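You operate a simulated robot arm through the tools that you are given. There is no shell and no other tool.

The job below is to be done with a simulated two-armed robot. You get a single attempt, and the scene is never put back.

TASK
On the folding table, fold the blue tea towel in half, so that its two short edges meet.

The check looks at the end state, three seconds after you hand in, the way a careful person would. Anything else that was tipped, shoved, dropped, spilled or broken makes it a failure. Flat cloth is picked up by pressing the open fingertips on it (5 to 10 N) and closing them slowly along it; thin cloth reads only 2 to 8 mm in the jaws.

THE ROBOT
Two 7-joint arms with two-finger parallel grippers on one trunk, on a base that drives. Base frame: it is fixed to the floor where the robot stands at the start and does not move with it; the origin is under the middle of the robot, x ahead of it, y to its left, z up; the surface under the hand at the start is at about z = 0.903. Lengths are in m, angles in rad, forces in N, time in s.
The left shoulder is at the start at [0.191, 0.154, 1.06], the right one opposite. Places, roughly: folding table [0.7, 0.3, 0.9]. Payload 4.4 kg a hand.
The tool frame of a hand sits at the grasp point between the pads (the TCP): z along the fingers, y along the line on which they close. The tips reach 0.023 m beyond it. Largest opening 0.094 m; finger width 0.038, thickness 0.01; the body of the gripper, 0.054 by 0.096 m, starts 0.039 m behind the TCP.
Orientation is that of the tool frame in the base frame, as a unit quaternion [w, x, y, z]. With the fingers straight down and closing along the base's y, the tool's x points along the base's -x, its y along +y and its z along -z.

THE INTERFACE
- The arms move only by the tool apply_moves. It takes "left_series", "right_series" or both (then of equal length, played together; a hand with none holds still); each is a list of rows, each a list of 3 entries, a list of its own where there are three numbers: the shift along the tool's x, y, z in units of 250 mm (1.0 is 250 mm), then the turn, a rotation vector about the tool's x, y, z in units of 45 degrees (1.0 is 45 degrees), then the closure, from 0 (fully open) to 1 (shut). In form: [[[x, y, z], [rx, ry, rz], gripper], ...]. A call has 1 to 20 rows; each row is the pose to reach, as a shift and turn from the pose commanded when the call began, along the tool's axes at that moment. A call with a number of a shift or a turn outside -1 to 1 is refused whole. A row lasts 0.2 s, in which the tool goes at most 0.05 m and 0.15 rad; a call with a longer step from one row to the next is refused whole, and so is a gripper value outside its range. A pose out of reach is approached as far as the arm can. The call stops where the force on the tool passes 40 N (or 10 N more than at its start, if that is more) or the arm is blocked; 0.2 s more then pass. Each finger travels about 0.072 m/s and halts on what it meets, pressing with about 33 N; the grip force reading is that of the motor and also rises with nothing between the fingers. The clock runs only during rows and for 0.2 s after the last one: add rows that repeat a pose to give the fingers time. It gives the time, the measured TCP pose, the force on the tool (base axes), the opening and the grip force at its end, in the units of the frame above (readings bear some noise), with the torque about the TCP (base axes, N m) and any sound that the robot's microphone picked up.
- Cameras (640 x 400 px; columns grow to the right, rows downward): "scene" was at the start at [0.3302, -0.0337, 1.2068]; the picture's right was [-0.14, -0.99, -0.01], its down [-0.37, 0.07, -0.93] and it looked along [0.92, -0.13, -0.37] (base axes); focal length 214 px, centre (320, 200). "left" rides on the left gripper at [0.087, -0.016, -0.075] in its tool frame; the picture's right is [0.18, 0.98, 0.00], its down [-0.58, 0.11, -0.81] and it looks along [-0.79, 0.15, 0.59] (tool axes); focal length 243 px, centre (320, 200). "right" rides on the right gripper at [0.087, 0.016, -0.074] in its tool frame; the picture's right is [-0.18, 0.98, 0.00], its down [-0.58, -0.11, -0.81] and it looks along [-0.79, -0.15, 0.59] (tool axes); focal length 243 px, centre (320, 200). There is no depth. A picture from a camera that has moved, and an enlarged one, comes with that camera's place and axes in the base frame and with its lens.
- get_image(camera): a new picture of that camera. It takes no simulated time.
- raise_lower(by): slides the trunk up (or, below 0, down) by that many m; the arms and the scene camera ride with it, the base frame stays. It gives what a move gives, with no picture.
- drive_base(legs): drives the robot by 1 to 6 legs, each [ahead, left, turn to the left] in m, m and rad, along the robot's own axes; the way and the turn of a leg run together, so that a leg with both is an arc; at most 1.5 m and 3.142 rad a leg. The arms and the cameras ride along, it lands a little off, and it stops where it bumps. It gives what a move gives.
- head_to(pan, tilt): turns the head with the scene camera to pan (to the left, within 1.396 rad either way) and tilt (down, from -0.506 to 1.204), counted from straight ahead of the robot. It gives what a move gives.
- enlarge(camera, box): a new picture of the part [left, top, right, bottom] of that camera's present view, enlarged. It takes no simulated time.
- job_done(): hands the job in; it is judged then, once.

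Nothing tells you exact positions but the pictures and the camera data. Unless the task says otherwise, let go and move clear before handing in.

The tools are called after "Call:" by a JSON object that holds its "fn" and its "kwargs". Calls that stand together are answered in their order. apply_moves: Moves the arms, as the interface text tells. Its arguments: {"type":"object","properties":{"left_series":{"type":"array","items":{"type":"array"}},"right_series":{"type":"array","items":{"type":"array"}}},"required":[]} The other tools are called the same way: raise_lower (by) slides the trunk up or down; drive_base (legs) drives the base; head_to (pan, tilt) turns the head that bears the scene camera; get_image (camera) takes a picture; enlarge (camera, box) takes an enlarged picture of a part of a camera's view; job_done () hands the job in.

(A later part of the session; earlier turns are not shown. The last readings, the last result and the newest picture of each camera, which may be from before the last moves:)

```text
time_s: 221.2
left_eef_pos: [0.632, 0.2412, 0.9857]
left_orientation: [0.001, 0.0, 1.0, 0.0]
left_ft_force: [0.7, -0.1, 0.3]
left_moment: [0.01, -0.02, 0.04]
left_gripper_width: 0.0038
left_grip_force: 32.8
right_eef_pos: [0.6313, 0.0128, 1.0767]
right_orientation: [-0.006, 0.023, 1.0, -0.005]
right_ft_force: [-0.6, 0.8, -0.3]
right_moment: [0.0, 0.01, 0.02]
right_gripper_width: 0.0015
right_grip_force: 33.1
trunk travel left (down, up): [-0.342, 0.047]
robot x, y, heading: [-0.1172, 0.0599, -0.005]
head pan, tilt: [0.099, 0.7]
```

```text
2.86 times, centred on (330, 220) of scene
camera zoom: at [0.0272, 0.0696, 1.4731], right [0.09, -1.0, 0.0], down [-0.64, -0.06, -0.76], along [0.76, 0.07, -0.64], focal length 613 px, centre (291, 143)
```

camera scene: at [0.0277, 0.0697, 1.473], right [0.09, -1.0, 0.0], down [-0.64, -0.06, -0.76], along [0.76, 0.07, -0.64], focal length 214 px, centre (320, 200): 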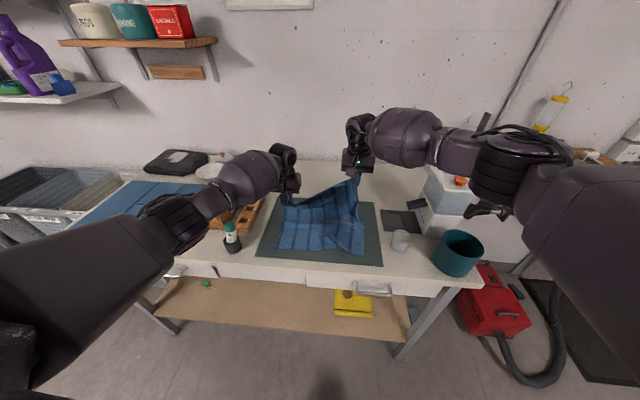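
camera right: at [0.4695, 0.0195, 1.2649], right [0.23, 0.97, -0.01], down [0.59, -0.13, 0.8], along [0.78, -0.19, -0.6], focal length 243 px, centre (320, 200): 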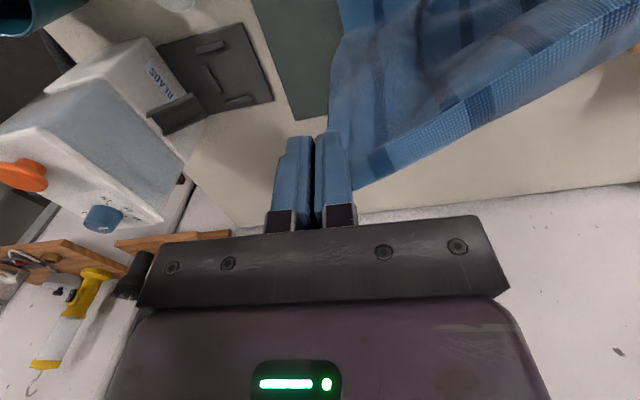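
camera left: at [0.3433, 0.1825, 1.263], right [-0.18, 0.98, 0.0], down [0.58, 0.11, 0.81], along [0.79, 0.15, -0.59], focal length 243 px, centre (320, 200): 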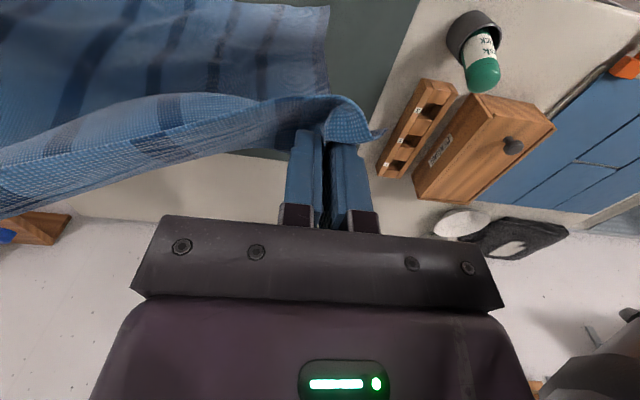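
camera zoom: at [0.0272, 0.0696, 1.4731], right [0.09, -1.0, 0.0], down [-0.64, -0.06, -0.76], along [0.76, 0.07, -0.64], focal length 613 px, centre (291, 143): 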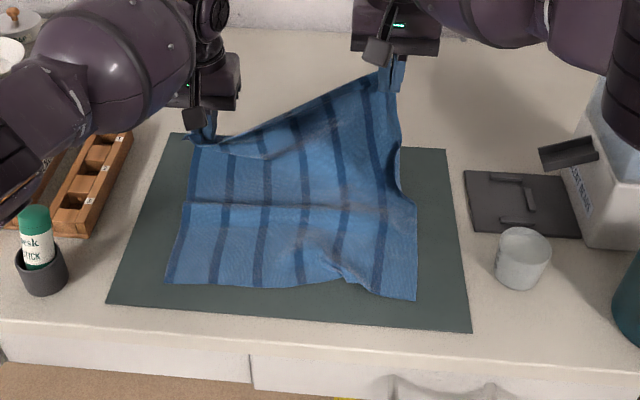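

Now the return stroke: the right hand comes all the way back over the bottom edge, while the left, with less free cloth, goes down partway. I'll sort out its corner afterwards.

Call:
{"fn": "apply_moves", "kwargs": {"left_series": [[[0.03, 0, 0.02], [0, 0, 0], 1.0], [[0.07, 0, 0.05], [0, 0, 0], 1.0], [[0.12, 0, 0.08], [0, 0, 0], 1.0], [[0.17, 0, 0.11], [0, 0, 0], 1.0], [[0.22, 0, 0.14], [0, 0, 0], 1.0], [[0.27, 0, 0.165], [0, 0, 0], 1.0], [[0.31, 0, 0.18], [0, 0, 0], 1.0], [[0.33, 0, 0.19], [0, 0, 0], 1.0], [[0.33, 0, 0.19], [0, 0, 0], 1.0]], "right_series": [[[0.08, -0.004, 0.06], [0, 0, 0], 1.0], [[0.17, -0.008, 0.13], [0, 0, 0], 1.0], [[0.26, -0.012, 0.2], [0, 0, 0], 1.0], [[0.35, -0.017, 0.27], [0, 0, 0], 1.0], [[0.44, -0.021, 0.34], [0, 0, 0], 1.0], [[0.53, -0.025, 0.41], [0, 0, 0], 1.0], [[0.62, -0.03, 0.48], [0, 0, 0], 1.0], [[0.71, -0.034, 0.54], [0, 0, 0], 1.0], [[0.71, -0.034, 0.54], [0, 0, 0], 1.0]]}}

Call:
{"fn": "get_image", "kwargs": {"camera": "scene"}}

Call:
{"fn": "enlarge", "kwargs": {"camera": "scene", "box": [250, 170, 410, 285]}}

Call:
{"fn": "get_image", "kwargs": {"camera": "left"}}

Call:
{"fn": "get_image", "kwargs": {"camera": "right"}}

```text
time_s: 223.2
left_eef_pos: [0.5508, 0.241, 0.9382]
left_orientation: [0.0, 0.0, 1.0, 0.0]
left_ft_force: [0.0, -0.1, -0.3]
left_moment: [0.0, -0.02, 0.02]
left_gripper_width: 0.0042
left_grip_force: 33.2
right_eef_pos: [0.4544, 0.0113, 0.9429]
right_orientation: [-0.007, 0.023, 1.0, -0.005]
right_ft_force: [-0.4, -0.4, -0.1]
right_moment: [0.04, -0.02, -0.02]
right_gripper_width: 0.0014
right_grip_force: 32.4
trunk travel left (down, up): [-0.342, 0.047]
robot x, y, heading: [-0.1137, 0.0647, -0.003]
head pan, tilt: [0.099, 0.7]
```

```text
taken
camera scene: at [0.0273, 0.0698, 1.4731], right [0.09, -1.0, 0.0], down [-0.64, -0.06, -0.76], along [0.76, 0.07, -0.64], focal length 214 px, centre (320, 200)
```

scene: 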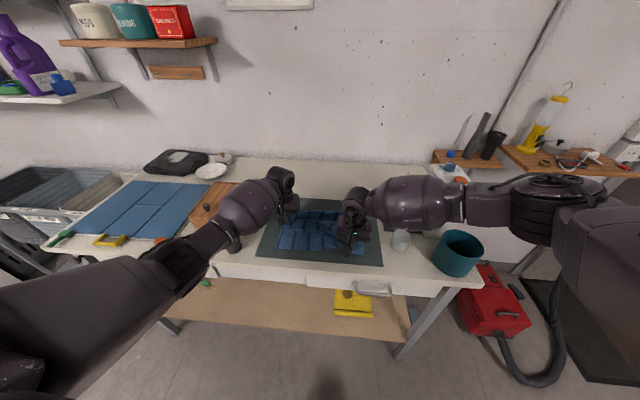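

```text
3.48 times, centred on (330, 228) of scene
camera zoom: at [0.0273, 0.0698, 1.4731], right [0.09, -1.0, 0.0], down [-0.64, -0.06, -0.76], along [0.76, 0.07, -0.64], focal length 746 px, centre (285, 104)
```

zoom: 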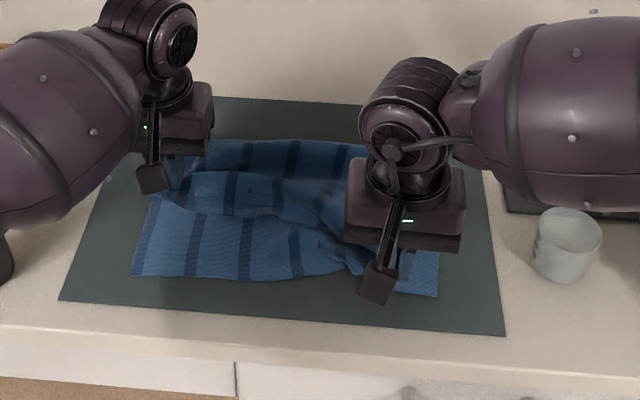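

```text
taken
camera left: at [0.4641, 0.2264, 1.0142], right [-0.18, 0.98, 0.0], down [0.58, 0.11, 0.81], along [0.79, 0.15, -0.59], focal length 243 px, centre (320, 200)
```

left: 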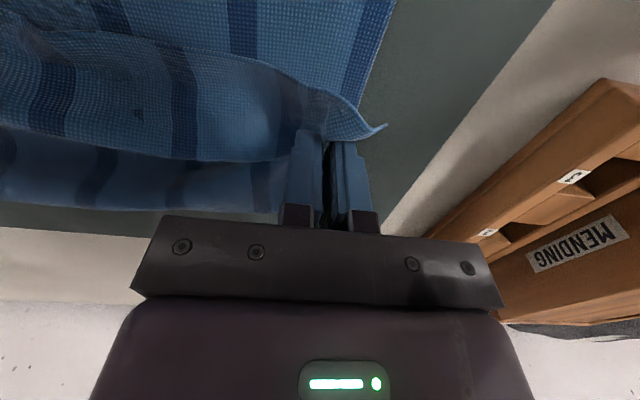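

```text
taken
camera right: at [0.37, 0.0328, 1.0176], right [0.23, 0.97, -0.01], down [0.59, -0.13, 0.8], along [0.78, -0.19, -0.6], focal length 243 px, centre (320, 200)
```

right: 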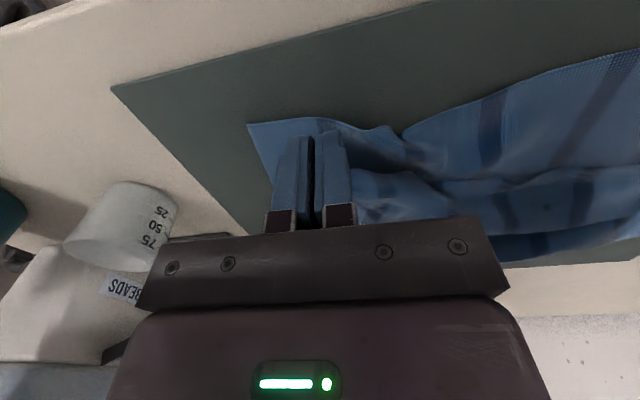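

Very good: the right corner lies at the bottom layer's corner. I'll shift the right hand 2 cm to line up, keep holding there as an anchor, and release the left grip.

Call:
{"fn": "apply_moves", "kwargs": {"left_series": [[[0, 0, 0.01], [0, 0, 0], 0.95], [[0, 0, 0.01], [0, 0, 0], 0.85], [[0, 0, 0.01], [0, 0, 0], 0.75], [[0, 0, 0.01], [0, 0, 0], 0.65], [[0, 0, 0.01], [0, 0, 0], 0.5], [[0, 0, 0.01], [0, 0, 0], 0.4], [[0, 0, -0.04], [0, 0, 0], 0.4], [[0, 0, -0.14], [0, 0, 0], 0.4], [[0.05, 0, -0.26], [0, 0, 0], 0.4], [[0.1, 0, -0.36], [0, 0, 0], 0.4], [[0.1, 0, -0.36], [0, 0, 0], 0.4]], "right_series": [[[0.01, -0.03, 0.01], [0, 0, 0], 1.0], [[0.02, -0.06, 0.02], [0, 0, 0], 1.0], [[0.03, -0.09, 0.03], [0, 0, 0], 1.0], [[0.03, -0.1, 0.03], [0, 0, 0], 1.0], [[0.03, -0.1, 0.03], [0, 0, 0], 1.0], [[0.03, -0.1, 0.03], [0, 0, 0], 1.0], [[0.03, -0.1, 0.03], [0, 0, 0], 1.0], [[0.03, -0.1, 0.03], [0, 0, 0], 1.0], [[0.03, -0.1, 0.03], [0, 0, 0], 1.0], [[0.03, -0.1, 0.03], [0, 0, 0], 1.0], [[0.03, -0.1, 0.03], [0, 0, 0], 1.0]]}}

Call:
{"fn": "get_image", "kwargs": {"camera": "left"}}

Call:
{"fn": "enlarge", "kwargs": {"camera": "scene", "box": [250, 170, 410, 285]}}

Call:
{"fn": "get_image", "kwargs": {"camera": "right"}}

```text
time_s: 225.6
left_eef_pos: [0.5255, 0.2439, 1.028]
left_orientation: [0.001, 0.0, 1.0, 0.0]
left_ft_force: [0.2, 0.5, -0.3]
left_moment: [0.02, 0.0, 0.01]
left_gripper_width: 0.056
left_grip_force: 0.1
right_eef_pos: [0.4448, -0.0134, 0.9363]
right_orientation: [-0.007, 0.023, 1.0, -0.005]
right_ft_force: [0.5, 0.4, 0.1]
right_moment: [0.02, 0.01, -0.02]
right_gripper_width: 0.0013
right_grip_force: 33.1
trunk travel left (down, up): [-0.342, 0.047]
robot x, y, heading: [-0.1174, 0.0635, -0.003]
head pan, tilt: [0.099, 0.7]
```

```text
taken
camera left: at [0.4395, 0.2293, 1.1032], right [-0.18, 0.98, 0.0], down [0.58, 0.11, 0.81], along [0.79, 0.15, -0.59], focal length 243 px, centre (320, 200)
```

left: 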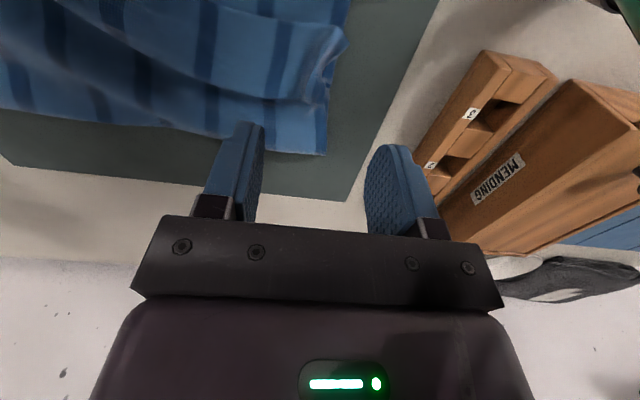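

```text
3.48 times, centred on (330, 228) of scene
camera zoom: at [0.0273, 0.0696, 1.473], right [0.09, -1.0, 0.0], down [-0.64, -0.06, -0.76], along [0.76, 0.07, -0.64], focal length 746 px, centre (285, 104)
```

zoom: 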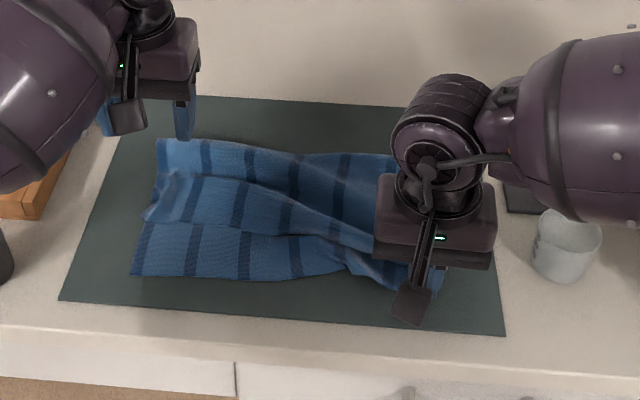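

```text
taken
camera right: at [0.3599, 0.0081, 1.0114], right [0.23, 0.97, -0.01], down [0.59, -0.13, 0.8], along [0.78, -0.19, -0.6], focal length 243 px, centre (320, 200)
```

right: 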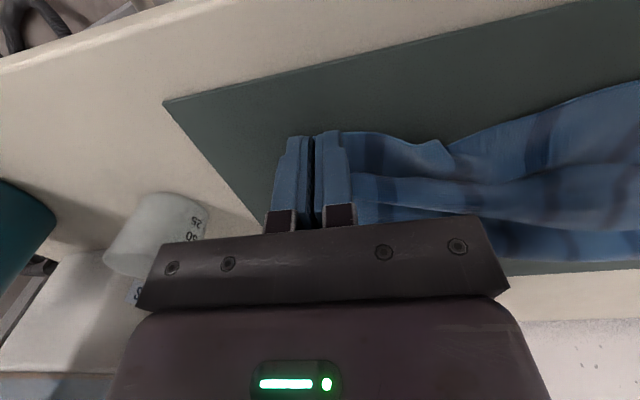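

Call:
{"fn": "enlarge", "kwargs": {"camera": "scene", "box": [283, 200, 333, 250]}}

Call:
{"fn": "enlarge", "kwargs": {"camera": "left", "box": [180, 0, 380, 160]}}

```text
8.00 times, centred on (308, 225) of scene
camera zoom: at [0.0273, 0.0696, 1.473], right [0.09, -1.0, 0.0], down [-0.64, -0.06, -0.76], along [0.76, 0.07, -0.64], focal length 1716 px, centre (416, 0)
```

zoom: 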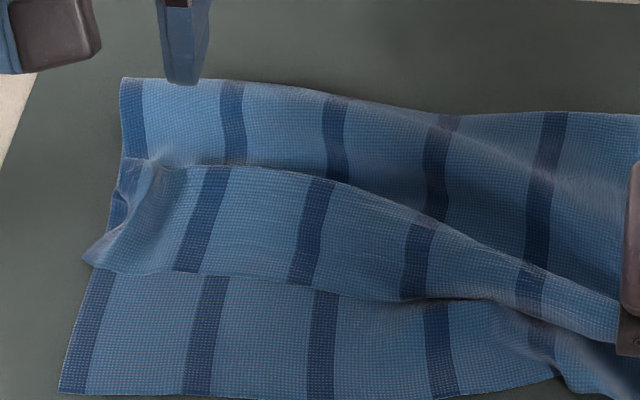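

```text
2.50 times, centred on (280, 80) of left
camera zoom: at [0.4395, 0.2293, 1.1032], right [-0.18, 0.98, 0.0], down [0.58, 0.11, 0.81], along [0.79, 0.15, -0.59], focal length 606 px, centre (420, 500)
```

zoom: 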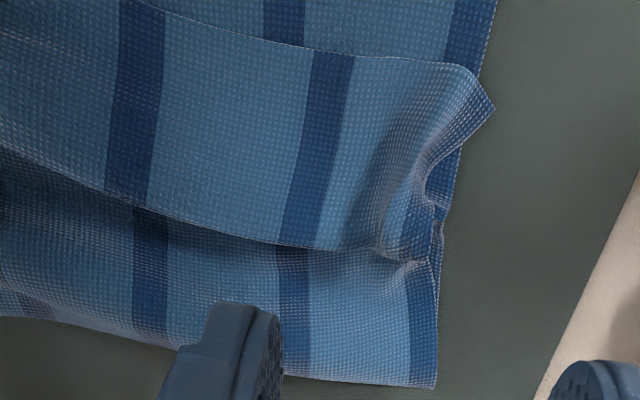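

This close-up is very clear: unrolling the remaining hem on the left would bring the edge right onto the bottom edge. The hem's corner pucker stands up at about (0.555, 0.247). I'll hover the left hand there with a narrow opening.

Call:
{"fn": "apply_moves", "kwargs": {"left_series": [[[-0.05, 0.004, 0.08], [0, 0, 0], 0.5], [[-0.1, 0.008, 0.17], [0, 0, 0], 0.6], [[-0.146, 0.012, 0.25], [0, 0, 0], 0.65], [[-0.146, 0.012, 0.32], [0, 0, 0], 0.65], [[-0.146, 0.012, 0.32], [0, 0, 0], 0.65]]}}

Call:
{"fn": "get_image", "kwargs": {"camera": "left"}}

Call:
{"fn": "enlarge", "kwargs": {"camera": "left", "box": [200, 60, 420, 220]}}

```text
time_s: 226.8
left_eef_pos: [0.5617, 0.2454, 0.9487]
left_orientation: [0.001, 0.0, 1.0, 0.0]
left_ft_force: [-0.3, -0.8, -0.1]
left_moment: [0.0, 0.0, 0.03]
left_gripper_width: 0.0327
left_grip_force: 0.0
right_eef_pos: [0.4438, -0.0138, 0.9358]
right_orientation: [-0.007, 0.024, 1.0, -0.005]
right_ft_force: [0.0, -0.5, 0.5]
right_moment: [0.01, 0.01, -0.05]
right_gripper_width: 0.0015
right_grip_force: 33.0
trunk travel left (down, up): [-0.342, 0.047]
robot x, y, heading: [-0.1184, 0.0637, -0.007]
head pan, tilt: [0.099, 0.7]
```

```text
taken
camera left: at [0.4756, 0.2316, 1.0237], right [-0.18, 0.98, 0.0], down [0.58, 0.11, 0.81], along [0.79, 0.15, -0.59], focal length 243 px, centre (320, 200)
```

left: 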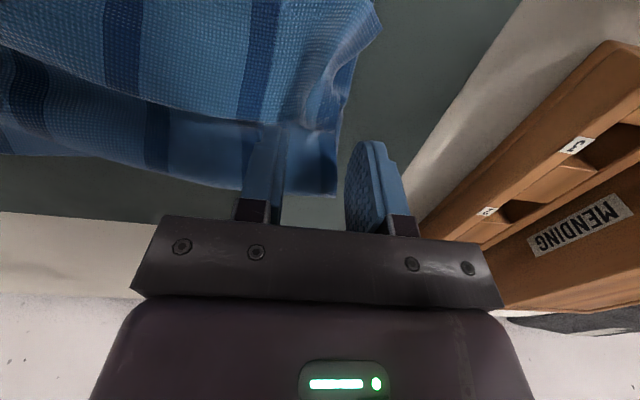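

```text
2.50 times, centred on (310, 140) of left
camera zoom: at [0.4756, 0.2316, 1.0237], right [-0.18, 0.98, 0.0], down [0.58, 0.11, 0.81], along [0.79, 0.15, -0.59], focal length 606 px, centre (345, 350)
```

zoom: 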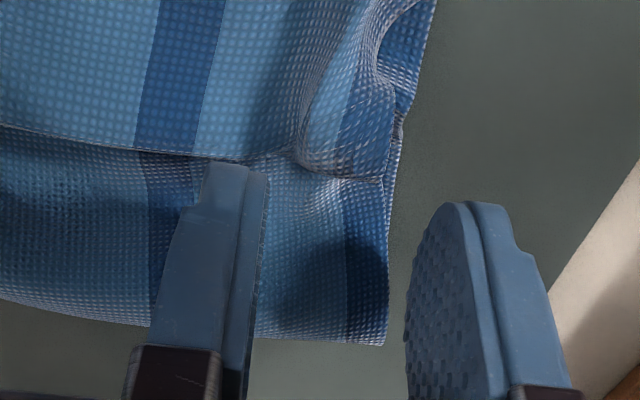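

Call:
{"fn": "apply_moves", "kwargs": {"left_series": [[[0.024, 0, 0.03], [0, 0, 0], 0.65], [[0.024, 0, 0.052], [0, 0, 0], 0.65], [[0.024, 0, 0.052], [0, 0, 0], 0.72], [[0.024, 0, 0.052], [0, 0, 0], 0.8], [[0.024, 0, 0.052], [0, 0, 0], 0.88], [[0.024, 0, 0.052], [0, 0, 0], 0.95], [[0.024, 0, 0.052], [0, 0, 0], 1.0], [[0.024, 0, 0.052], [0, 0, 0], 1.0], [[0.024, 0, 0.052], [0, 0, 0], 1.0]]}}

Call:
{"fn": "enlarge", "kwargs": {"camera": "left", "box": [200, 60, 420, 220]}}

```text
time_s: 228.8
left_eef_pos: [0.5566, 0.2451, 0.9356]
left_orientation: [0.002, 0.0, 1.0, 0.0]
left_ft_force: [-0.1, -2.1, 1.9]
left_moment: [-0.03, 0.02, -0.01]
left_gripper_width: 0.0034
left_grip_force: 33.3
right_eef_pos: [0.4448, -0.0134, 0.9361]
right_orientation: [-0.007, 0.022, 1.0, -0.006]
right_ft_force: [0.6, 0.5, -0.5]
right_moment: [0.03, -0.02, 0.03]
right_gripper_width: 0.0017
right_grip_force: 33.2
trunk travel left (down, up): [-0.342, 0.047]
robot x, y, heading: [-0.1215, 0.0624, -0.007]
head pan, tilt: [0.099, 0.7]
```

```text
2.50 times, centred on (310, 140) of left
camera zoom: at [0.4702, 0.2302, 1.0108], right [-0.18, 0.98, 0.0], down [0.58, 0.11, 0.81], along [0.79, 0.15, -0.59], focal length 606 px, centre (345, 350)
```

zoom: 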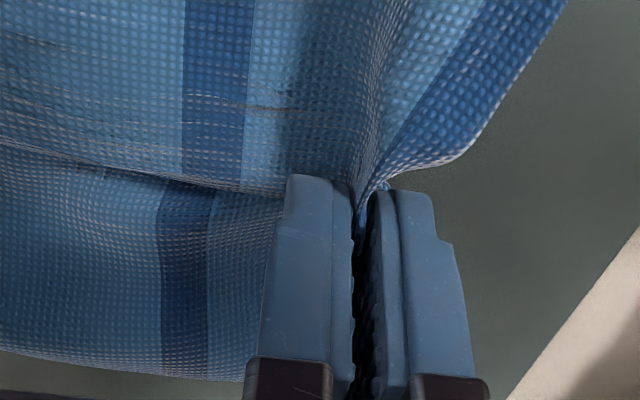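

Call:
{"fn": "apply_moves", "kwargs": {"left_series": [[[0.02, 0, -0.05], [0, 0, 0], 1.0], [[0.06, 0, -0.1], [0, 0, 0], 1.0], [[0.1, 0, -0.15], [0, 0, 0], 1.0], [[0.1, 0, -0.15], [0, 0, 0], 1.0]]}}

Call:
{"fn": "get_image", "kwargs": {"camera": "left"}}

Call:
{"fn": "enlarge", "kwargs": {"camera": "scene", "box": [270, 190, 350, 260]}}

```text
time_s: 229.8
left_eef_pos: [0.5288, 0.2449, 0.9717]
left_orientation: [0.0, 0.0, 1.0, 0.0]
left_ft_force: [-1.0, -0.5, -0.1]
left_moment: [0.05, 0.0, 0.02]
left_gripper_width: 0.0037
left_grip_force: 32.6
right_eef_pos: [0.4438, -0.0127, 0.9356]
right_orientation: [-0.007, 0.024, 1.0, -0.004]
right_ft_force: [0.0, 0.7, 0.0]
right_moment: [-0.01, 0.01, -0.02]
right_gripper_width: 0.0016
right_grip_force: 32.9
trunk travel left (down, up): [-0.342, 0.047]
robot x, y, heading: [-0.1195, 0.0616, -0.003]
head pan, tilt: [0.099, 0.7]
```

```text
taken
camera left: at [0.4435, 0.2306, 1.0469], right [-0.18, 0.98, 0.0], down [0.58, 0.11, 0.81], along [0.79, 0.15, -0.59], focal length 243 px, centre (320, 200)
```

left: 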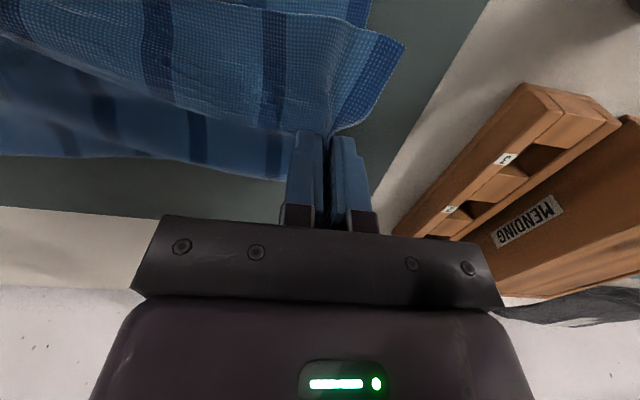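

```text
5.71 times, centred on (310, 225) of scene
camera zoom: at [0.0273, 0.0695, 1.473], right [0.09, -1.0, 0.0], down [-0.64, -0.06, -0.76], along [0.76, 0.07, -0.64], focal length 1226 px, centre (377, 57)
```

zoom: 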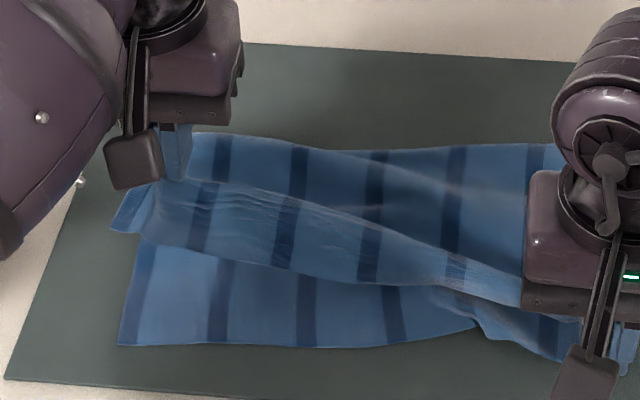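

Call:
{"fn": "apply_moves", "kwargs": {"left_series": [[[0.07, 0, -0.02], [0, 0, 0], 1.0], [[0.14, 0, -0.04], [0, 0, 0], 1.0], [[0.21, 0, -0.04], [0, 0, 0], 1.0], [[0.28, 0, -0.04], [0, 0, 0], 1.0], [[0.28, 0, -0.04], [0, 0, 0], 1.0]]}}

Call:
{"fn": "get_image", "kwargs": {"camera": "left"}}

Call:
{"fn": "enlarge", "kwargs": {"camera": "scene", "box": [270, 190, 350, 260]}}

```text
time_s: 231.0
left_eef_pos: [0.4593, 0.2456, 0.9806]
left_orientation: [0.0, 0.0, 1.0, 0.001]
left_ft_force: [-0.3, 0.2, -0.1]
left_moment: [0.01, -0.04, -0.02]
left_gripper_width: 0.0034
left_grip_force: 33.2
right_eef_pos: [0.4434, -0.0132, 0.9371]
right_orientation: [-0.006, 0.023, 1.0, -0.005]
right_ft_force: [-0.5, -0.6, -0.2]
right_moment: [0.01, -0.02, -0.03]
right_gripper_width: 0.0015
right_grip_force: 33.1
trunk travel left (down, up): [-0.342, 0.047]
robot x, y, heading: [-0.1171, 0.0625, -0.002]
head pan, tilt: [0.099, 0.7]
```

```text
taken
camera left: at [0.3735, 0.2305, 1.0563], right [-0.18, 0.98, 0.0], down [0.58, 0.11, 0.81], along [0.79, 0.15, -0.59], focal length 243 px, centre (320, 200)
```

left: 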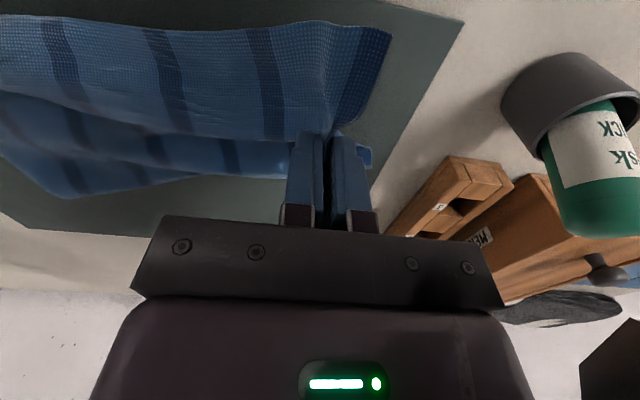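

```text
5.71 times, centred on (310, 225) of scene
camera zoom: at [0.0274, 0.0695, 1.473], right [0.09, -1.0, 0.0], down [-0.64, -0.06, -0.76], along [0.76, 0.07, -0.64], focal length 1226 px, centre (377, 57)
```

zoom: 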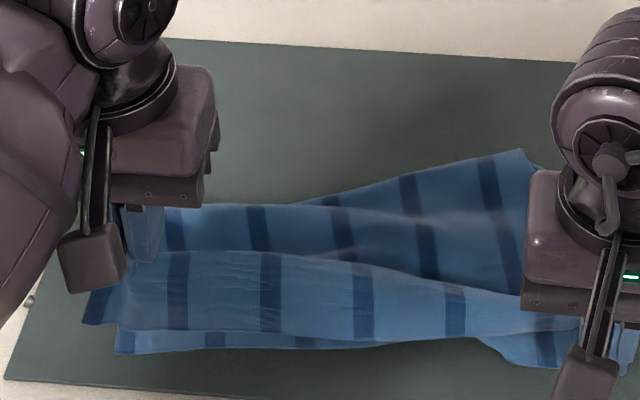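

The left grip took the lower ply along again and pulled the fold toward me on that side. I'll put that back where it was and release, then try a different grip that straddles only the hem's edge.

Call:
{"fn": "apply_moves", "kwargs": {"left_series": [[[-0.08, -0.01, -0.08], [0, 0, 0], 1.0], [[-0.17, -0.02, -0.12], [0, 0, 0], 1.0], [[-0.26, -0.03, -0.1], [0, 0, 0], 1.0], [[-0.35, -0.04, -0.04], [0, 0, 0], 1.0], [[-0.4, -0.04, 0.06], [0, 0, 0], 1.0], [[-0.4, -0.04, 0.16], [0, 0, 0], 1.0], [[-0.4, -0.04, 0.16], [0, 0, 0], 1.0]]}}

Call:
{"fn": "enlarge", "kwargs": {"camera": "scene", "box": [260, 180, 380, 265]}}

```text
time_s: 232.6
left_eef_pos: [0.56, 0.2339, 0.9433]
left_orientation: [0.001, 0.0, 1.0, 0.0]
left_ft_force: [0.7, 0.1, -0.2]
left_moment: [0.03, -0.04, 0.01]
left_gripper_width: 0.0035
left_grip_force: 33.4
right_eef_pos: [0.444, -0.0125, 0.9366]
right_orientation: [-0.008, 0.024, 1.0, -0.004]
right_ft_force: [1.0, 0.2, 0.5]
right_moment: [0.02, 0.01, -0.02]
right_gripper_width: 0.0014
right_grip_force: 33.1
trunk travel left (down, up): [-0.342, 0.047]
robot x, y, heading: [-0.1184, 0.0633, -0.003]
head pan, tilt: [0.099, 0.7]
```

```text
4.71 times, centred on (320, 222) of scene
camera zoom: at [0.027, 0.0695, 1.4731], right [0.09, -1.0, 0.0], down [-0.64, -0.06, -0.76], along [0.76, 0.07, -0.64], focal length 1009 px, centre (320, 94)
```

zoom: 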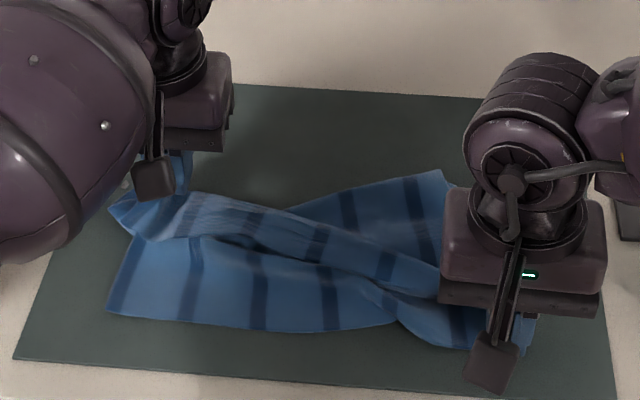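

Call:
{"fn": "apply_moves", "kwargs": {"left_series": [[[0, 0, 0.02], [0, 0, 0], 0.95], [[0, 0, 0.02], [0, 0, 0], 0.85], [[0, 0, 0.02], [0, 0, 0], 0.75], [[0, 0, 0.02], [0, 0, 0], 0.6], [[0, 0, 0.02], [0, 0, 0], 0.45], [[0, 0, -0.04], [0, 0, 0], 0.4], [[0, 0, -0.16], [0, 0, 0], 0.4], [[0.05, 0.05, -0.3], [0, 0, 0], 0.4], [[0.1, 0.15, -0.44], [0, 0, 0], 0.4], [[0.1, 0.28, -0.56], [0, 0, 0], 0.4], [[0.1, 0.28, -0.56], [0, 0, 0], 0.4]]}}

Call:
{"fn": "enlarge", "kwargs": {"camera": "scene", "box": [265, 190, 345, 260]}}

Call:
{"fn": "enlarge", "kwargs": {"camera": "left", "box": [60, 0, 340, 180]}}

```text
time_s: 235.0
left_eef_pos: [0.5346, 0.3051, 1.0816]
left_orientation: [0.0, 0.001, 1.0, 0.001]
left_ft_force: [0.3, -0.2, 0.5]
left_moment: [0.02, 0.03, 0.0]
left_gripper_width: 0.056
left_grip_force: 0.0
right_eef_pos: [0.4444, -0.0139, 0.9363]
right_orientation: [-0.007, 0.023, 1.0, -0.006]
right_ft_force: [0.3, 0.1, 0.7]
right_moment: [0.01, -0.03, -0.03]
right_gripper_width: 0.0014
right_grip_force: 32.9
trunk travel left (down, up): [-0.342, 0.047]
robot x, y, heading: [-0.1163, 0.0634, -0.007]
head pan, tilt: [0.099, 0.7]
```

```text
5.71 times, centred on (305, 225) of scene
camera zoom: at [0.0273, 0.0685, 1.473], right [0.09, -1.0, 0.0], down [-0.64, -0.06, -0.76], along [0.76, 0.07, -0.64], focal length 1226 px, centre (406, 57)
```

zoom: 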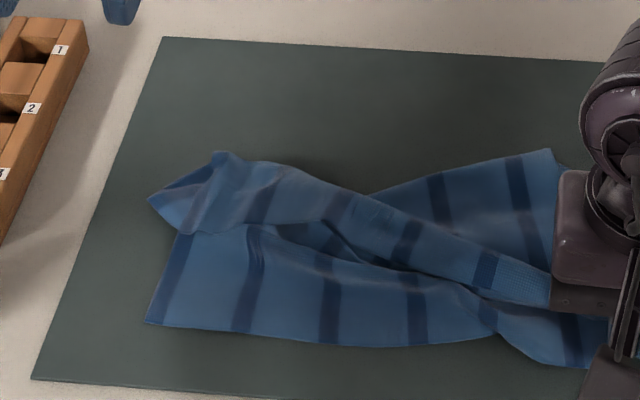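

```text
2.22 times, centred on (200, 90) of left
camera zoom: at [0.4497, 0.2906, 1.1565], right [-0.18, 0.98, 0.0], down [0.58, 0.11, 0.81], along [0.79, 0.15, -0.59], focal length 539 px, centre (587, 444)
```

zoom: 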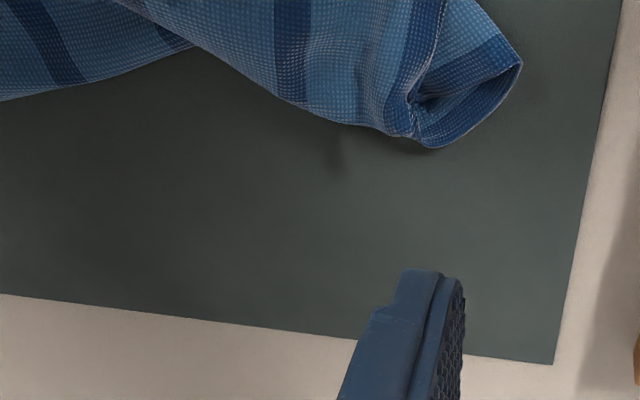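

I see a cleaner way. The bottom layer's edge is flat, straight and has never been pinched, and it lies nearest me. If I pick up its two corners instead and let the towel hang, the creased edge falls open at the bottom. First I'll move the corner in the right hand out of the way and release it.

Call:
{"fn": "apply_moves", "kwargs": {"right_series": [[[-0.03, 0, -0.08], [0, 0, 0], 1.0], [[-0.1, 0.01, -0.16], [0, 0, 0], 1.0], [[-0.2, 0.03, -0.18], [0, 0, 0], 1.0], [[-0.3, 0.05, -0.18], [0, 0, 0], 1.0], [[-0.4, 0.06, -0.14], [0, 0, 0], 1.0], [[-0.45, 0.06, -0.05], [0, 0, 0], 1.0], [[-0.45, 0.06, -0.02], [0, 0, 0], 0.9], [[-0.45, 0.06, -0.02], [0, 0, 0], 0.75], [[-0.45, 0.06, -0.02], [0, 0, 0], 0.6], [[-0.45, 0.06, -0.02], [0, 0, 0], 0.5], [[-0.45, 0.06, -0.12], [0, 0, 0], 0.5], [[-0.4, 0.02, -0.28], [0, 0, 0], 0.5], [[-0.35, -0.1, -0.44], [0, 0, 0], 0.5], [[-0.3, -0.25, -0.56], [0, 0, 0], 0.5], [[-0.3, -0.35, -0.6], [0, 0, 0], 0.5]]}}

Call:
{"fn": "get_image", "kwargs": {"camera": "scene"}}

Call:
{"fn": "enlarge", "kwargs": {"camera": "scene", "box": [260, 190, 400, 280]}}

```text
refused: row 13 steps farther than a row can; nothing moved
```

```text
taken
camera scene: at [0.0273, 0.0685, 1.473], right [0.09, -1.0, 0.0], down [-0.64, -0.06, -0.76], along [0.76, 0.07, -0.64], focal length 214 px, centre (320, 200)
```

scene: 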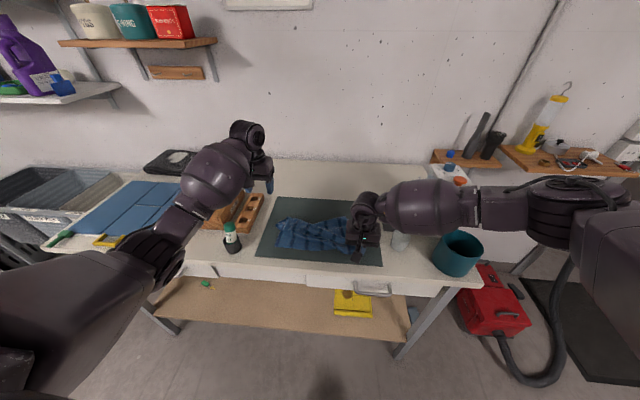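

```text
4.44 times, centred on (330, 235) of scene
camera zoom: at [0.0273, 0.0685, 1.473], right [0.09, -1.0, 0.0], down [-0.64, -0.06, -0.76], along [0.76, 0.07, -0.64], focal length 953 px, centre (276, 44)
```

zoom: 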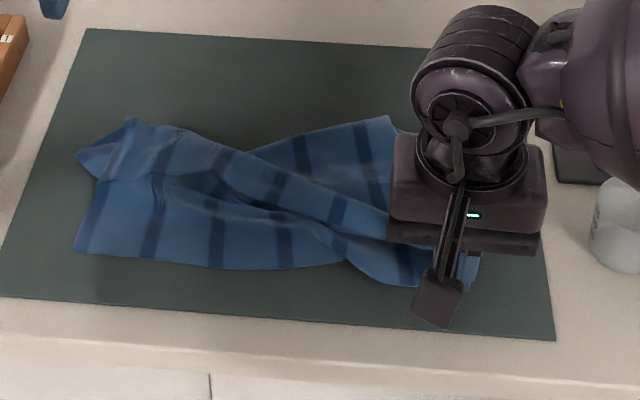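

Call:
{"fn": "apply_moves", "kwargs": {"right_series": [[[-0.03, 0, -0.08], [0, 0, 0], 1.0], [[-0.1, 0.01, -0.16], [0, 0, 0], 1.0], [[-0.2, 0.03, -0.18], [0, 0, 0], 1.0], [[-0.3, 0.05, -0.18], [0, 0, 0], 1.0], [[-0.4, 0.06, -0.14], [0, 0, 0], 1.0], [[-0.45, 0.06, -0.05], [0, 0, 0], 1.0], [[-0.45, 0.06, -0.02], [0, 0, 0], 0.9], [[-0.45, 0.06, -0.02], [0, 0, 0], 0.75], [[-0.45, 0.06, -0.02], [0, 0, 0], 0.6], [[-0.45, 0.06, -0.02], [0, 0, 0], 0.5], [[-0.45, 0.06, -0.12], [0, 0, 0], 0.5], [[-0.42, 0.04, -0.28], [0, 0, 0], 0.5], [[-0.38, -0.05, -0.42], [0, 0, 0], 0.5], [[-0.34, -0.17, -0.54], [0, 0, 0], 0.5], [[-0.3, -0.3, -0.6], [0, 0, 0], 0.5]]}}

Call:
{"fn": "get_image", "kwargs": {"camera": "scene"}}

Call:
{"fn": "enlarge", "kwargs": {"camera": "scene", "box": [260, 190, 400, 280]}}

```text
time_s: 238.2
left_eef_pos: [0.5358, 0.306, 1.0811]
left_orientation: [0.001, 0.0, 1.0, 0.001]
left_ft_force: [0.5, 0.0, 0.2]
left_moment: [0.02, 0.0, 0.04]
left_gripper_width: 0.0564
left_grip_force: 0.1
right_eef_pos: [0.5177, -0.0892, 1.0867]
right_orientation: [-0.007, 0.024, 1.0, -0.005]
right_ft_force: [-0.4, -0.2, 0.8]
right_moment: [0.03, 0.0, -0.03]
right_gripper_width: 0.0471
right_grip_force: 0.1
trunk travel left (down, up): [-0.342, 0.047]
robot x, y, heading: [-0.1149, 0.0614, -0.005]
head pan, tilt: [0.099, 0.7]
```

```text
taken
camera scene: at [0.0265, 0.0685, 1.4731], right [0.09, -1.0, 0.0], down [-0.64, -0.06, -0.77], along [0.76, 0.07, -0.64], focal length 214 px, centre (320, 200)
```

scene: 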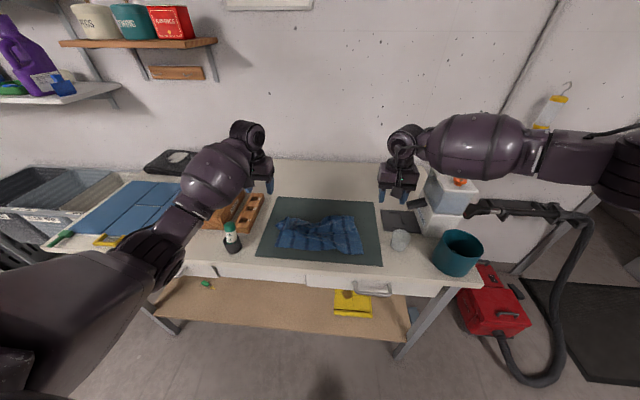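

```text
4.44 times, centred on (330, 235) of scene
camera zoom: at [0.0265, 0.0685, 1.4731], right [0.09, -1.0, 0.0], down [-0.64, -0.06, -0.77], along [0.76, 0.07, -0.64], focal length 953 px, centre (276, 44)
```

zoom: 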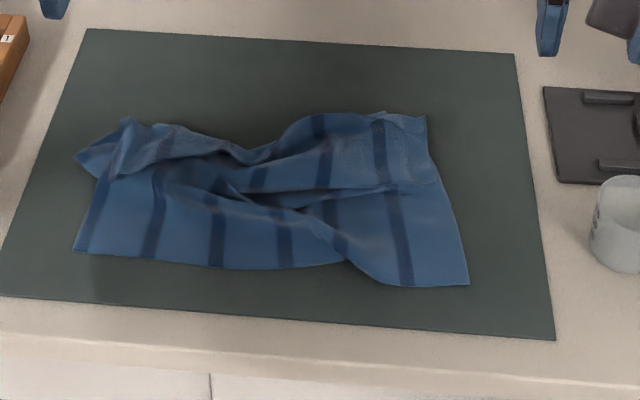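

The near edge is now fully exposed, flat and single-layered: corners at (0.449, 0.257) and (0.444, -0.032). I'll bring both hands above these corners, with only about 1.3 cm of overlap onto the cloth.

Call:
{"fn": "apply_moves", "kwargs": {"left_series": [[[0.07, -0.05, 0.08], [0, 0, 0], 0.5], [[0.14, -0.11, 0.17], [0, 0, 0], 0.55], [[0.21, -0.17, 0.26], [0, 0, 0], 0.55], [[0.28, -0.23, 0.35], [0, 0, 0], 0.55], [[0.34, -0.28, 0.43], [0, 0, 0], 0.55], [[0.372, -0.294, 0.48], [0, 0, 0], 0.55], [[0.372, -0.294, 0.48], [0, 0, 0], 0.55]], "right_series": [[[0.06, 0.05, 0.08], [0, 0, 0], 0.5], [[0.12, 0.11, 0.17], [0, 0, 0], 0.55], [[0.18, 0.17, 0.26], [0, 0, 0], 0.55], [[0.24, 0.23, 0.35], [0, 0, 0], 0.55], [[0.3, 0.28, 0.44], [0, 0, 0], 0.55], [[0.335, 0.313, 0.507], [0, 0, 0], 0.55], [[0.335, 0.313, 0.507], [0, 0, 0], 0.55]]}}

Call:
{"fn": "get_image", "kwargs": {"camera": "left"}}

Call:
{"fn": "get_image", "kwargs": {"camera": "right"}}

Call:
{"fn": "get_image", "kwargs": {"camera": "scene"}}

```text
time_s: 239.8
left_eef_pos: [0.4418, 0.2312, 0.9615]
left_orientation: [0.001, 0.0, 1.0, 0.001]
left_ft_force: [-0.7, 0.2, 0.1]
left_moment: [0.0, -0.02, 0.03]
left_gripper_width: 0.0424
left_grip_force: 0.0
right_eef_pos: [0.4357, -0.0091, 0.9589]
right_orientation: [-0.007, 0.024, 1.0, -0.005]
right_ft_force: [-0.2, 0.1, -0.6]
right_moment: [0.0, 0.01, 0.04]
right_gripper_width: 0.0422
right_grip_force: 0.1
trunk travel left (down, up): [-0.342, 0.047]
robot x, y, heading: [-0.1162, 0.0623, -0.011]
head pan, tilt: [0.099, 0.7]
```

```text
taken
camera left: at [0.3558, 0.2177, 1.0367], right [-0.18, 0.98, 0.0], down [0.58, 0.11, 0.81], along [0.79, 0.15, -0.59], focal length 243 px, centre (320, 200)
```

left: 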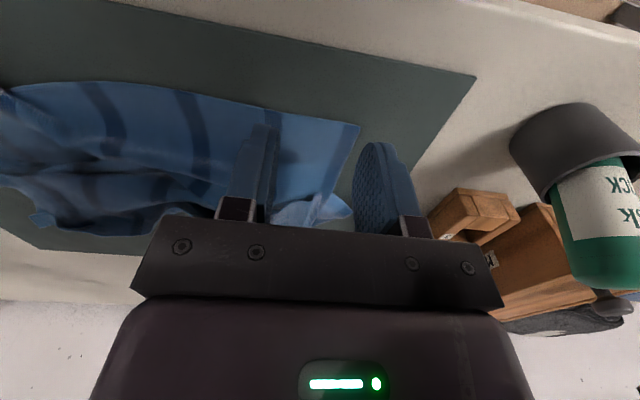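

```text
taken
camera right: at [0.3505, 0.0124, 1.0342], right [0.23, 0.97, -0.01], down [0.59, -0.13, 0.8], along [0.78, -0.19, -0.6], focal length 243 px, centre (320, 200)
```

right: 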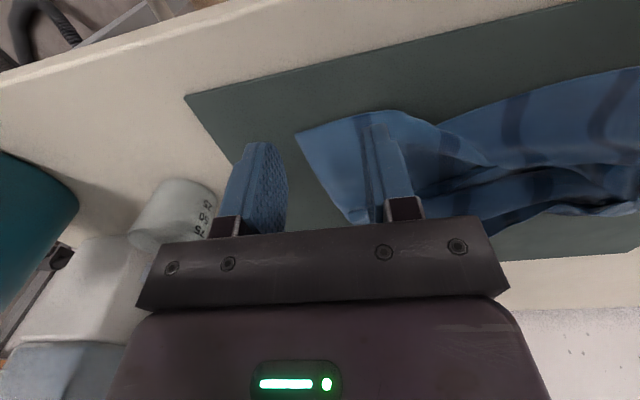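

```text
taken
camera scene: at [0.0271, 0.0694, 1.4731], right [0.09, -1.0, 0.0], down [-0.64, -0.06, -0.76], along [0.76, 0.07, -0.64], focal length 214 px, centre (320, 200)
```

scene: 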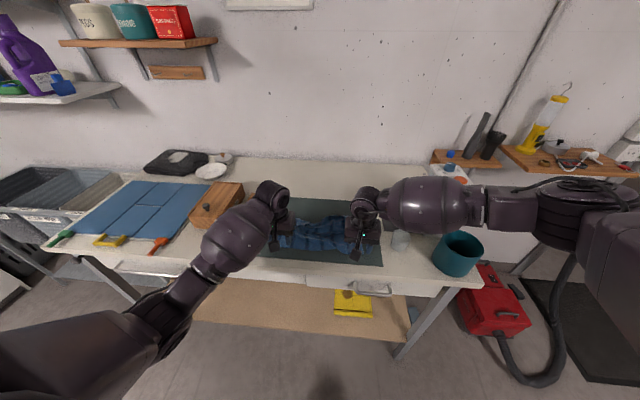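

Both hands are well placed, though the right needs 9 mm more onto the cloth. I'll adjust and lower both to just above contact.

Call:
{"fn": "apply_moves", "kwargs": {"left_series": [[[0, 0, 0.06], [0, 0, 0], 0.55], [[0, 0, 0.1], [0, 0, 0], 0.55], [[0, 0, 0.125], [0, 0, 0], 0.55], [[0, 0, 0.125], [0, 0, 0], 0.55]], "right_series": [[[-0.012, 0.036, 0.06], [0, 0, 0], 0.55], [[-0.012, 0.036, 0.1], [0, 0, 0], 0.55], [[-0.012, 0.036, 0.12], [0, 0, 0], 0.55], [[-0.012, 0.036, 0.12], [0, 0, 0], 0.55]]}}

Call:
{"fn": "apply_moves", "kwargs": {"left_series": [[[0, 0, 0.008], [0, 0, 0], 0.55], [[0, 0, 0.012], [0, 0, 0], 0.55], [[0, 0, 0.012], [0, 0, 0], 0.55]], "right_series": [[[0, 0, 0.008], [0, 0, 0], 0.55], [[0, 0, 0.012], [0, 0, 0], 0.55], [[0, 0, 0.012], [0, 0, 0], 0.55]]}}

```text
time_s: 240.8
left_eef_pos: [0.4417, 0.2323, 0.9297]
left_orientation: [0.001, 0.0, 1.0, -0.001]
left_ft_force: [-0.1, -0.2, -0.2]
left_moment: [0.02, 0.0, 0.01]
left_gripper_width: 0.0424
left_grip_force: 0.0
right_eef_pos: [0.4374, 0.0007, 0.9312]
right_orientation: [-0.008, 0.023, 1.0, -0.005]
right_ft_force: [0.2, 0.4, -0.6]
right_moment: [-0.01, 0.01, 0.01]
right_gripper_width: 0.0422
right_grip_force: 0.1
trunk travel left (down, up): [-0.342, 0.047]
robot x, y, heading: [-0.1156, 0.0629, -0.0]
head pan, tilt: [0.099, 0.7]
```

```text
time_s: 241.6
left_eef_pos: [0.4409, 0.2305, 0.9273]
left_orientation: [0.001, 0.0, 1.0, 0.0]
left_ft_force: [0.8, 1.5, 3.1]
left_moment: [0.0, -0.08, 0.05]
left_gripper_width: 0.0421
left_grip_force: 0.0
right_eef_pos: [0.4381, 0.0009, 0.9275]
right_orientation: [-0.006, 0.024, 1.0, -0.005]
right_ft_force: [-0.2, -1.6, 5.0]
right_moment: [0.14, -0.07, -0.01]
right_gripper_width: 0.0421
right_grip_force: 0.1
trunk travel left (down, up): [-0.342, 0.047]
robot x, y, heading: [-0.1169, 0.0642, -0.006]
head pan, tilt: [0.099, 0.7]
```

Both fingertips touch with 3 to 5 N. I'll press slightly more and close both slowly.

Call:
{"fn": "apply_moves", "kwargs": {"left_series": [[[0, 0, 0.006], [0, 0, 0], 0.57], [[0, 0, 0.006], [0, 0, 0], 0.62], [[0, 0, 0.006], [0, 0, 0], 0.67], [[0, 0, 0.006], [0, 0, 0], 0.72], [[0, 0, 0.006], [0, 0, 0], 0.77], [[0, 0, 0.006], [0, 0, 0], 0.82], [[0, 0, 0.006], [0, 0, 0], 0.87], [[0, 0, 0.006], [0, 0, 0], 0.92], [[0, 0, 0.006], [0, 0, 0], 0.97], [[0, 0, 0.006], [0, 0, 0], 1.0], [[0, 0, 0.006], [0, 0, 0], 1.0], [[0, 0, 0.006], [0, 0, 0], 1.0]], "right_series": [[[0, 0, 0.003], [0, 0, 0], 0.57], [[0, 0, 0.003], [0, 0, 0], 0.62], [[0, 0, 0.003], [0, 0, 0], 0.67], [[0, 0, 0.003], [0, 0, 0], 0.72], [[0, 0, 0.003], [0, 0, 0], 0.77], [[0, 0, 0.003], [0, 0, 0], 0.82], [[0, 0, 0.003], [0, 0, 0], 0.87], [[0, 0, 0.003], [0, 0, 0], 0.92], [[0, 0, 0.003], [0, 0, 0], 0.97], [[0, 0, 0.003], [0, 0, 0], 1.0], [[0, 0, 0.003], [0, 0, 0], 1.0], [[0, 0, 0.003], [0, 0, 0], 1.0]]}}

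Call:
{"fn": "get_image", "kwargs": {"camera": "left"}}

Call:
{"fn": "get_image", "kwargs": {"camera": "right"}}

```text
time_s: 244.2
left_eef_pos: [0.4395, 0.2302, 0.9271]
left_orientation: [0.003, 0.001, 1.0, 0.0]
left_ft_force: [0.1, -6.0, 28.9]
left_moment: [-0.2, -0.41, -0.08]
left_gripper_width: 0.002
left_grip_force: 32.7
right_eef_pos: [0.4366, 0.0001, 0.9286]
right_orientation: [-0.006, 0.024, 1.0, -0.004]
right_ft_force: [3.2, 8.3, 15.0]
right_moment: [0.23, -0.28, 0.1]
right_gripper_width: 0.0023
right_grip_force: 32.6
trunk travel left (down, up): [-0.342, 0.047]
robot x, y, heading: [-0.1187, 0.0597, -0.006]
head pan, tilt: [0.099, 0.7]
```

```text
taken
camera left: at [0.3529, 0.2161, 1.0023], right [-0.18, 0.98, 0.0], down [0.58, 0.11, 0.81], along [0.8, 0.15, -0.59], focal length 243 px, centre (320, 200)
```

left: 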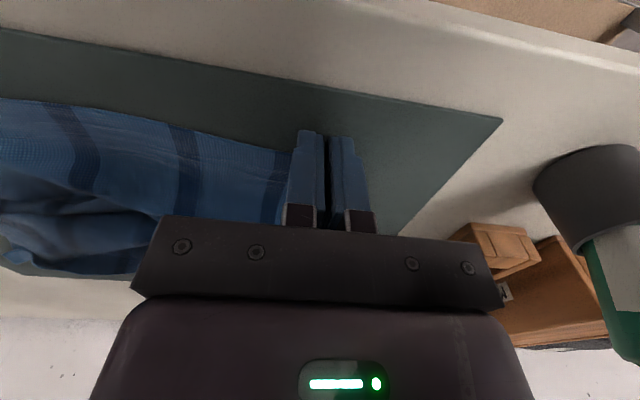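

```text
taken
camera right: at [0.3516, 0.0223, 1.0024], right [0.23, 0.97, -0.01], down [0.59, -0.13, 0.8], along [0.78, -0.19, -0.6], focal length 243 px, centre (320, 200)
```

right: 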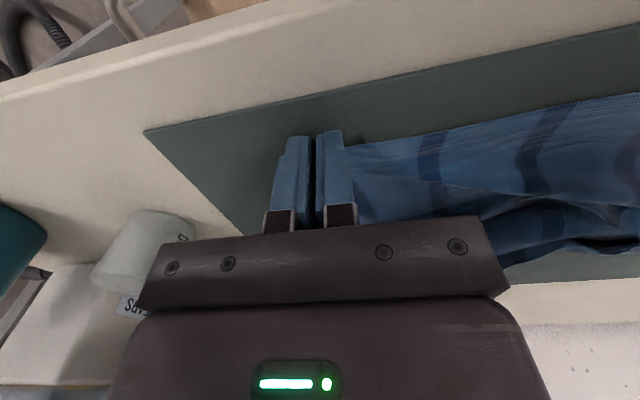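

Both corners are gripped (about 2 mm each). I'll lift both slowly and ease the tension slightly.

Call:
{"fn": "apply_moves", "kwargs": {"left_series": [[[0, -0.01, -0.05], [0, 0, 0], 1.0], [[0, -0.016, -0.12], [0, 0, 0], 1.0], [[0, -0.016, -0.22], [0, 0, 0], 1.0], [[0, -0.016, -0.34], [0, 0, 0], 1.0], [[0, -0.016, -0.46], [0, 0, 0], 1.0], [[0, -0.016, -0.46], [0, 0, 0], 1.0]], "right_series": [[[0, 0.01, -0.05], [0, 0, 0], 1.0], [[0, 0.016, -0.12], [0, 0, 0], 1.0], [[0, 0.016, -0.22], [0, 0, 0], 1.0], [[0, 0.016, -0.34], [0, 0, 0], 1.0], [[0, 0.016, -0.46], [0, 0, 0], 1.0], [[0, 0.016, -0.46], [0, 0, 0], 1.0]]}}

Call:
{"fn": "enlarge", "kwargs": {"camera": "scene", "box": [240, 160, 420, 280]}}

Call:
{"fn": "get_image", "kwargs": {"camera": "right"}}

Call:
{"fn": "get_image", "kwargs": {"camera": "left"}}

```text
time_s: 245.6
left_eef_pos: [0.4445, 0.2252, 1.0418]
left_orientation: [0.0, 0.0, 1.0, -0.001]
left_ft_force: [-0.1, 0.2, -0.3]
left_moment: [-0.03, -0.02, 0.01]
left_gripper_width: 0.0021
left_grip_force: 33.2
right_eef_pos: [0.4381, 0.0025, 1.0397]
right_orientation: [-0.007, 0.023, 1.0, -0.005]
right_ft_force: [0.1, 0.0, -0.9]
right_moment: [0.02, -0.04, -0.02]
right_gripper_width: 0.0024
right_grip_force: 32.8
trunk travel left (down, up): [-0.342, 0.047]
robot x, y, heading: [-0.1216, 0.0653, -0.008]
head pan, tilt: [0.099, 0.7]
```

```text
3.33 times, centred on (330, 220) of scene
camera zoom: at [0.0273, 0.0696, 1.473], right [0.09, -1.0, 0.0], down [-0.64, -0.06, -0.76], along [0.76, 0.07, -0.64], focal length 715 px, centre (287, 133)
```

zoom: 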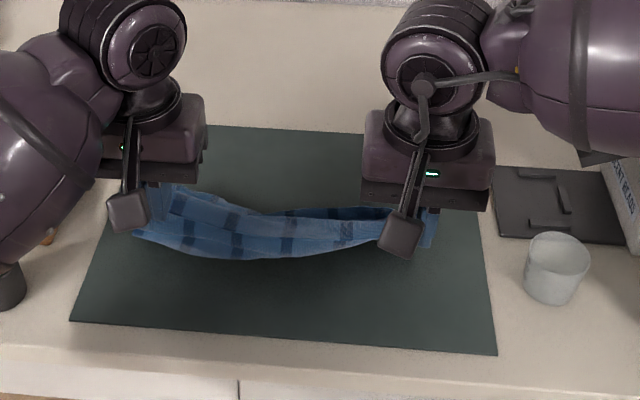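

```text
taken
camera right: at [0.3545, 0.0236, 1.1142], right [0.23, 0.97, -0.01], down [0.59, -0.13, 0.8], along [0.78, -0.19, -0.6], focal length 243 px, centre (320, 200)
```

right: 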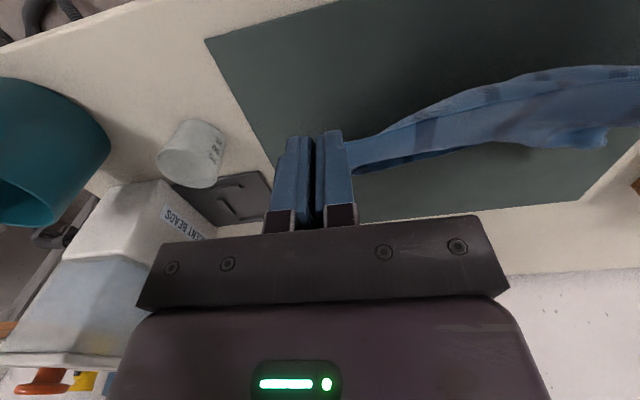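

```text
taken
camera left: at [0.3582, 0.2113, 1.1172], right [-0.18, 0.98, 0.0], down [0.58, 0.11, 0.81], along [0.79, 0.15, -0.59], focal length 243 px, centre (320, 200)
```

left: 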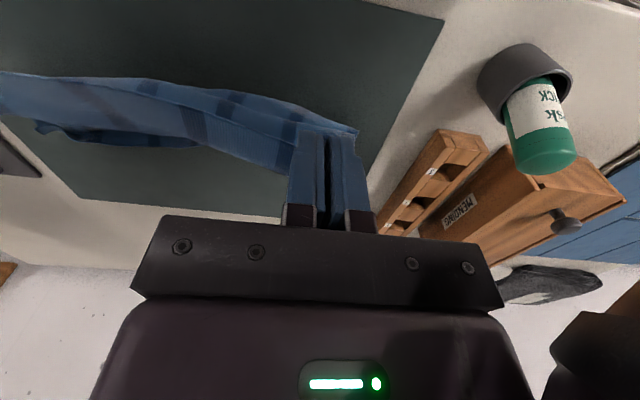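

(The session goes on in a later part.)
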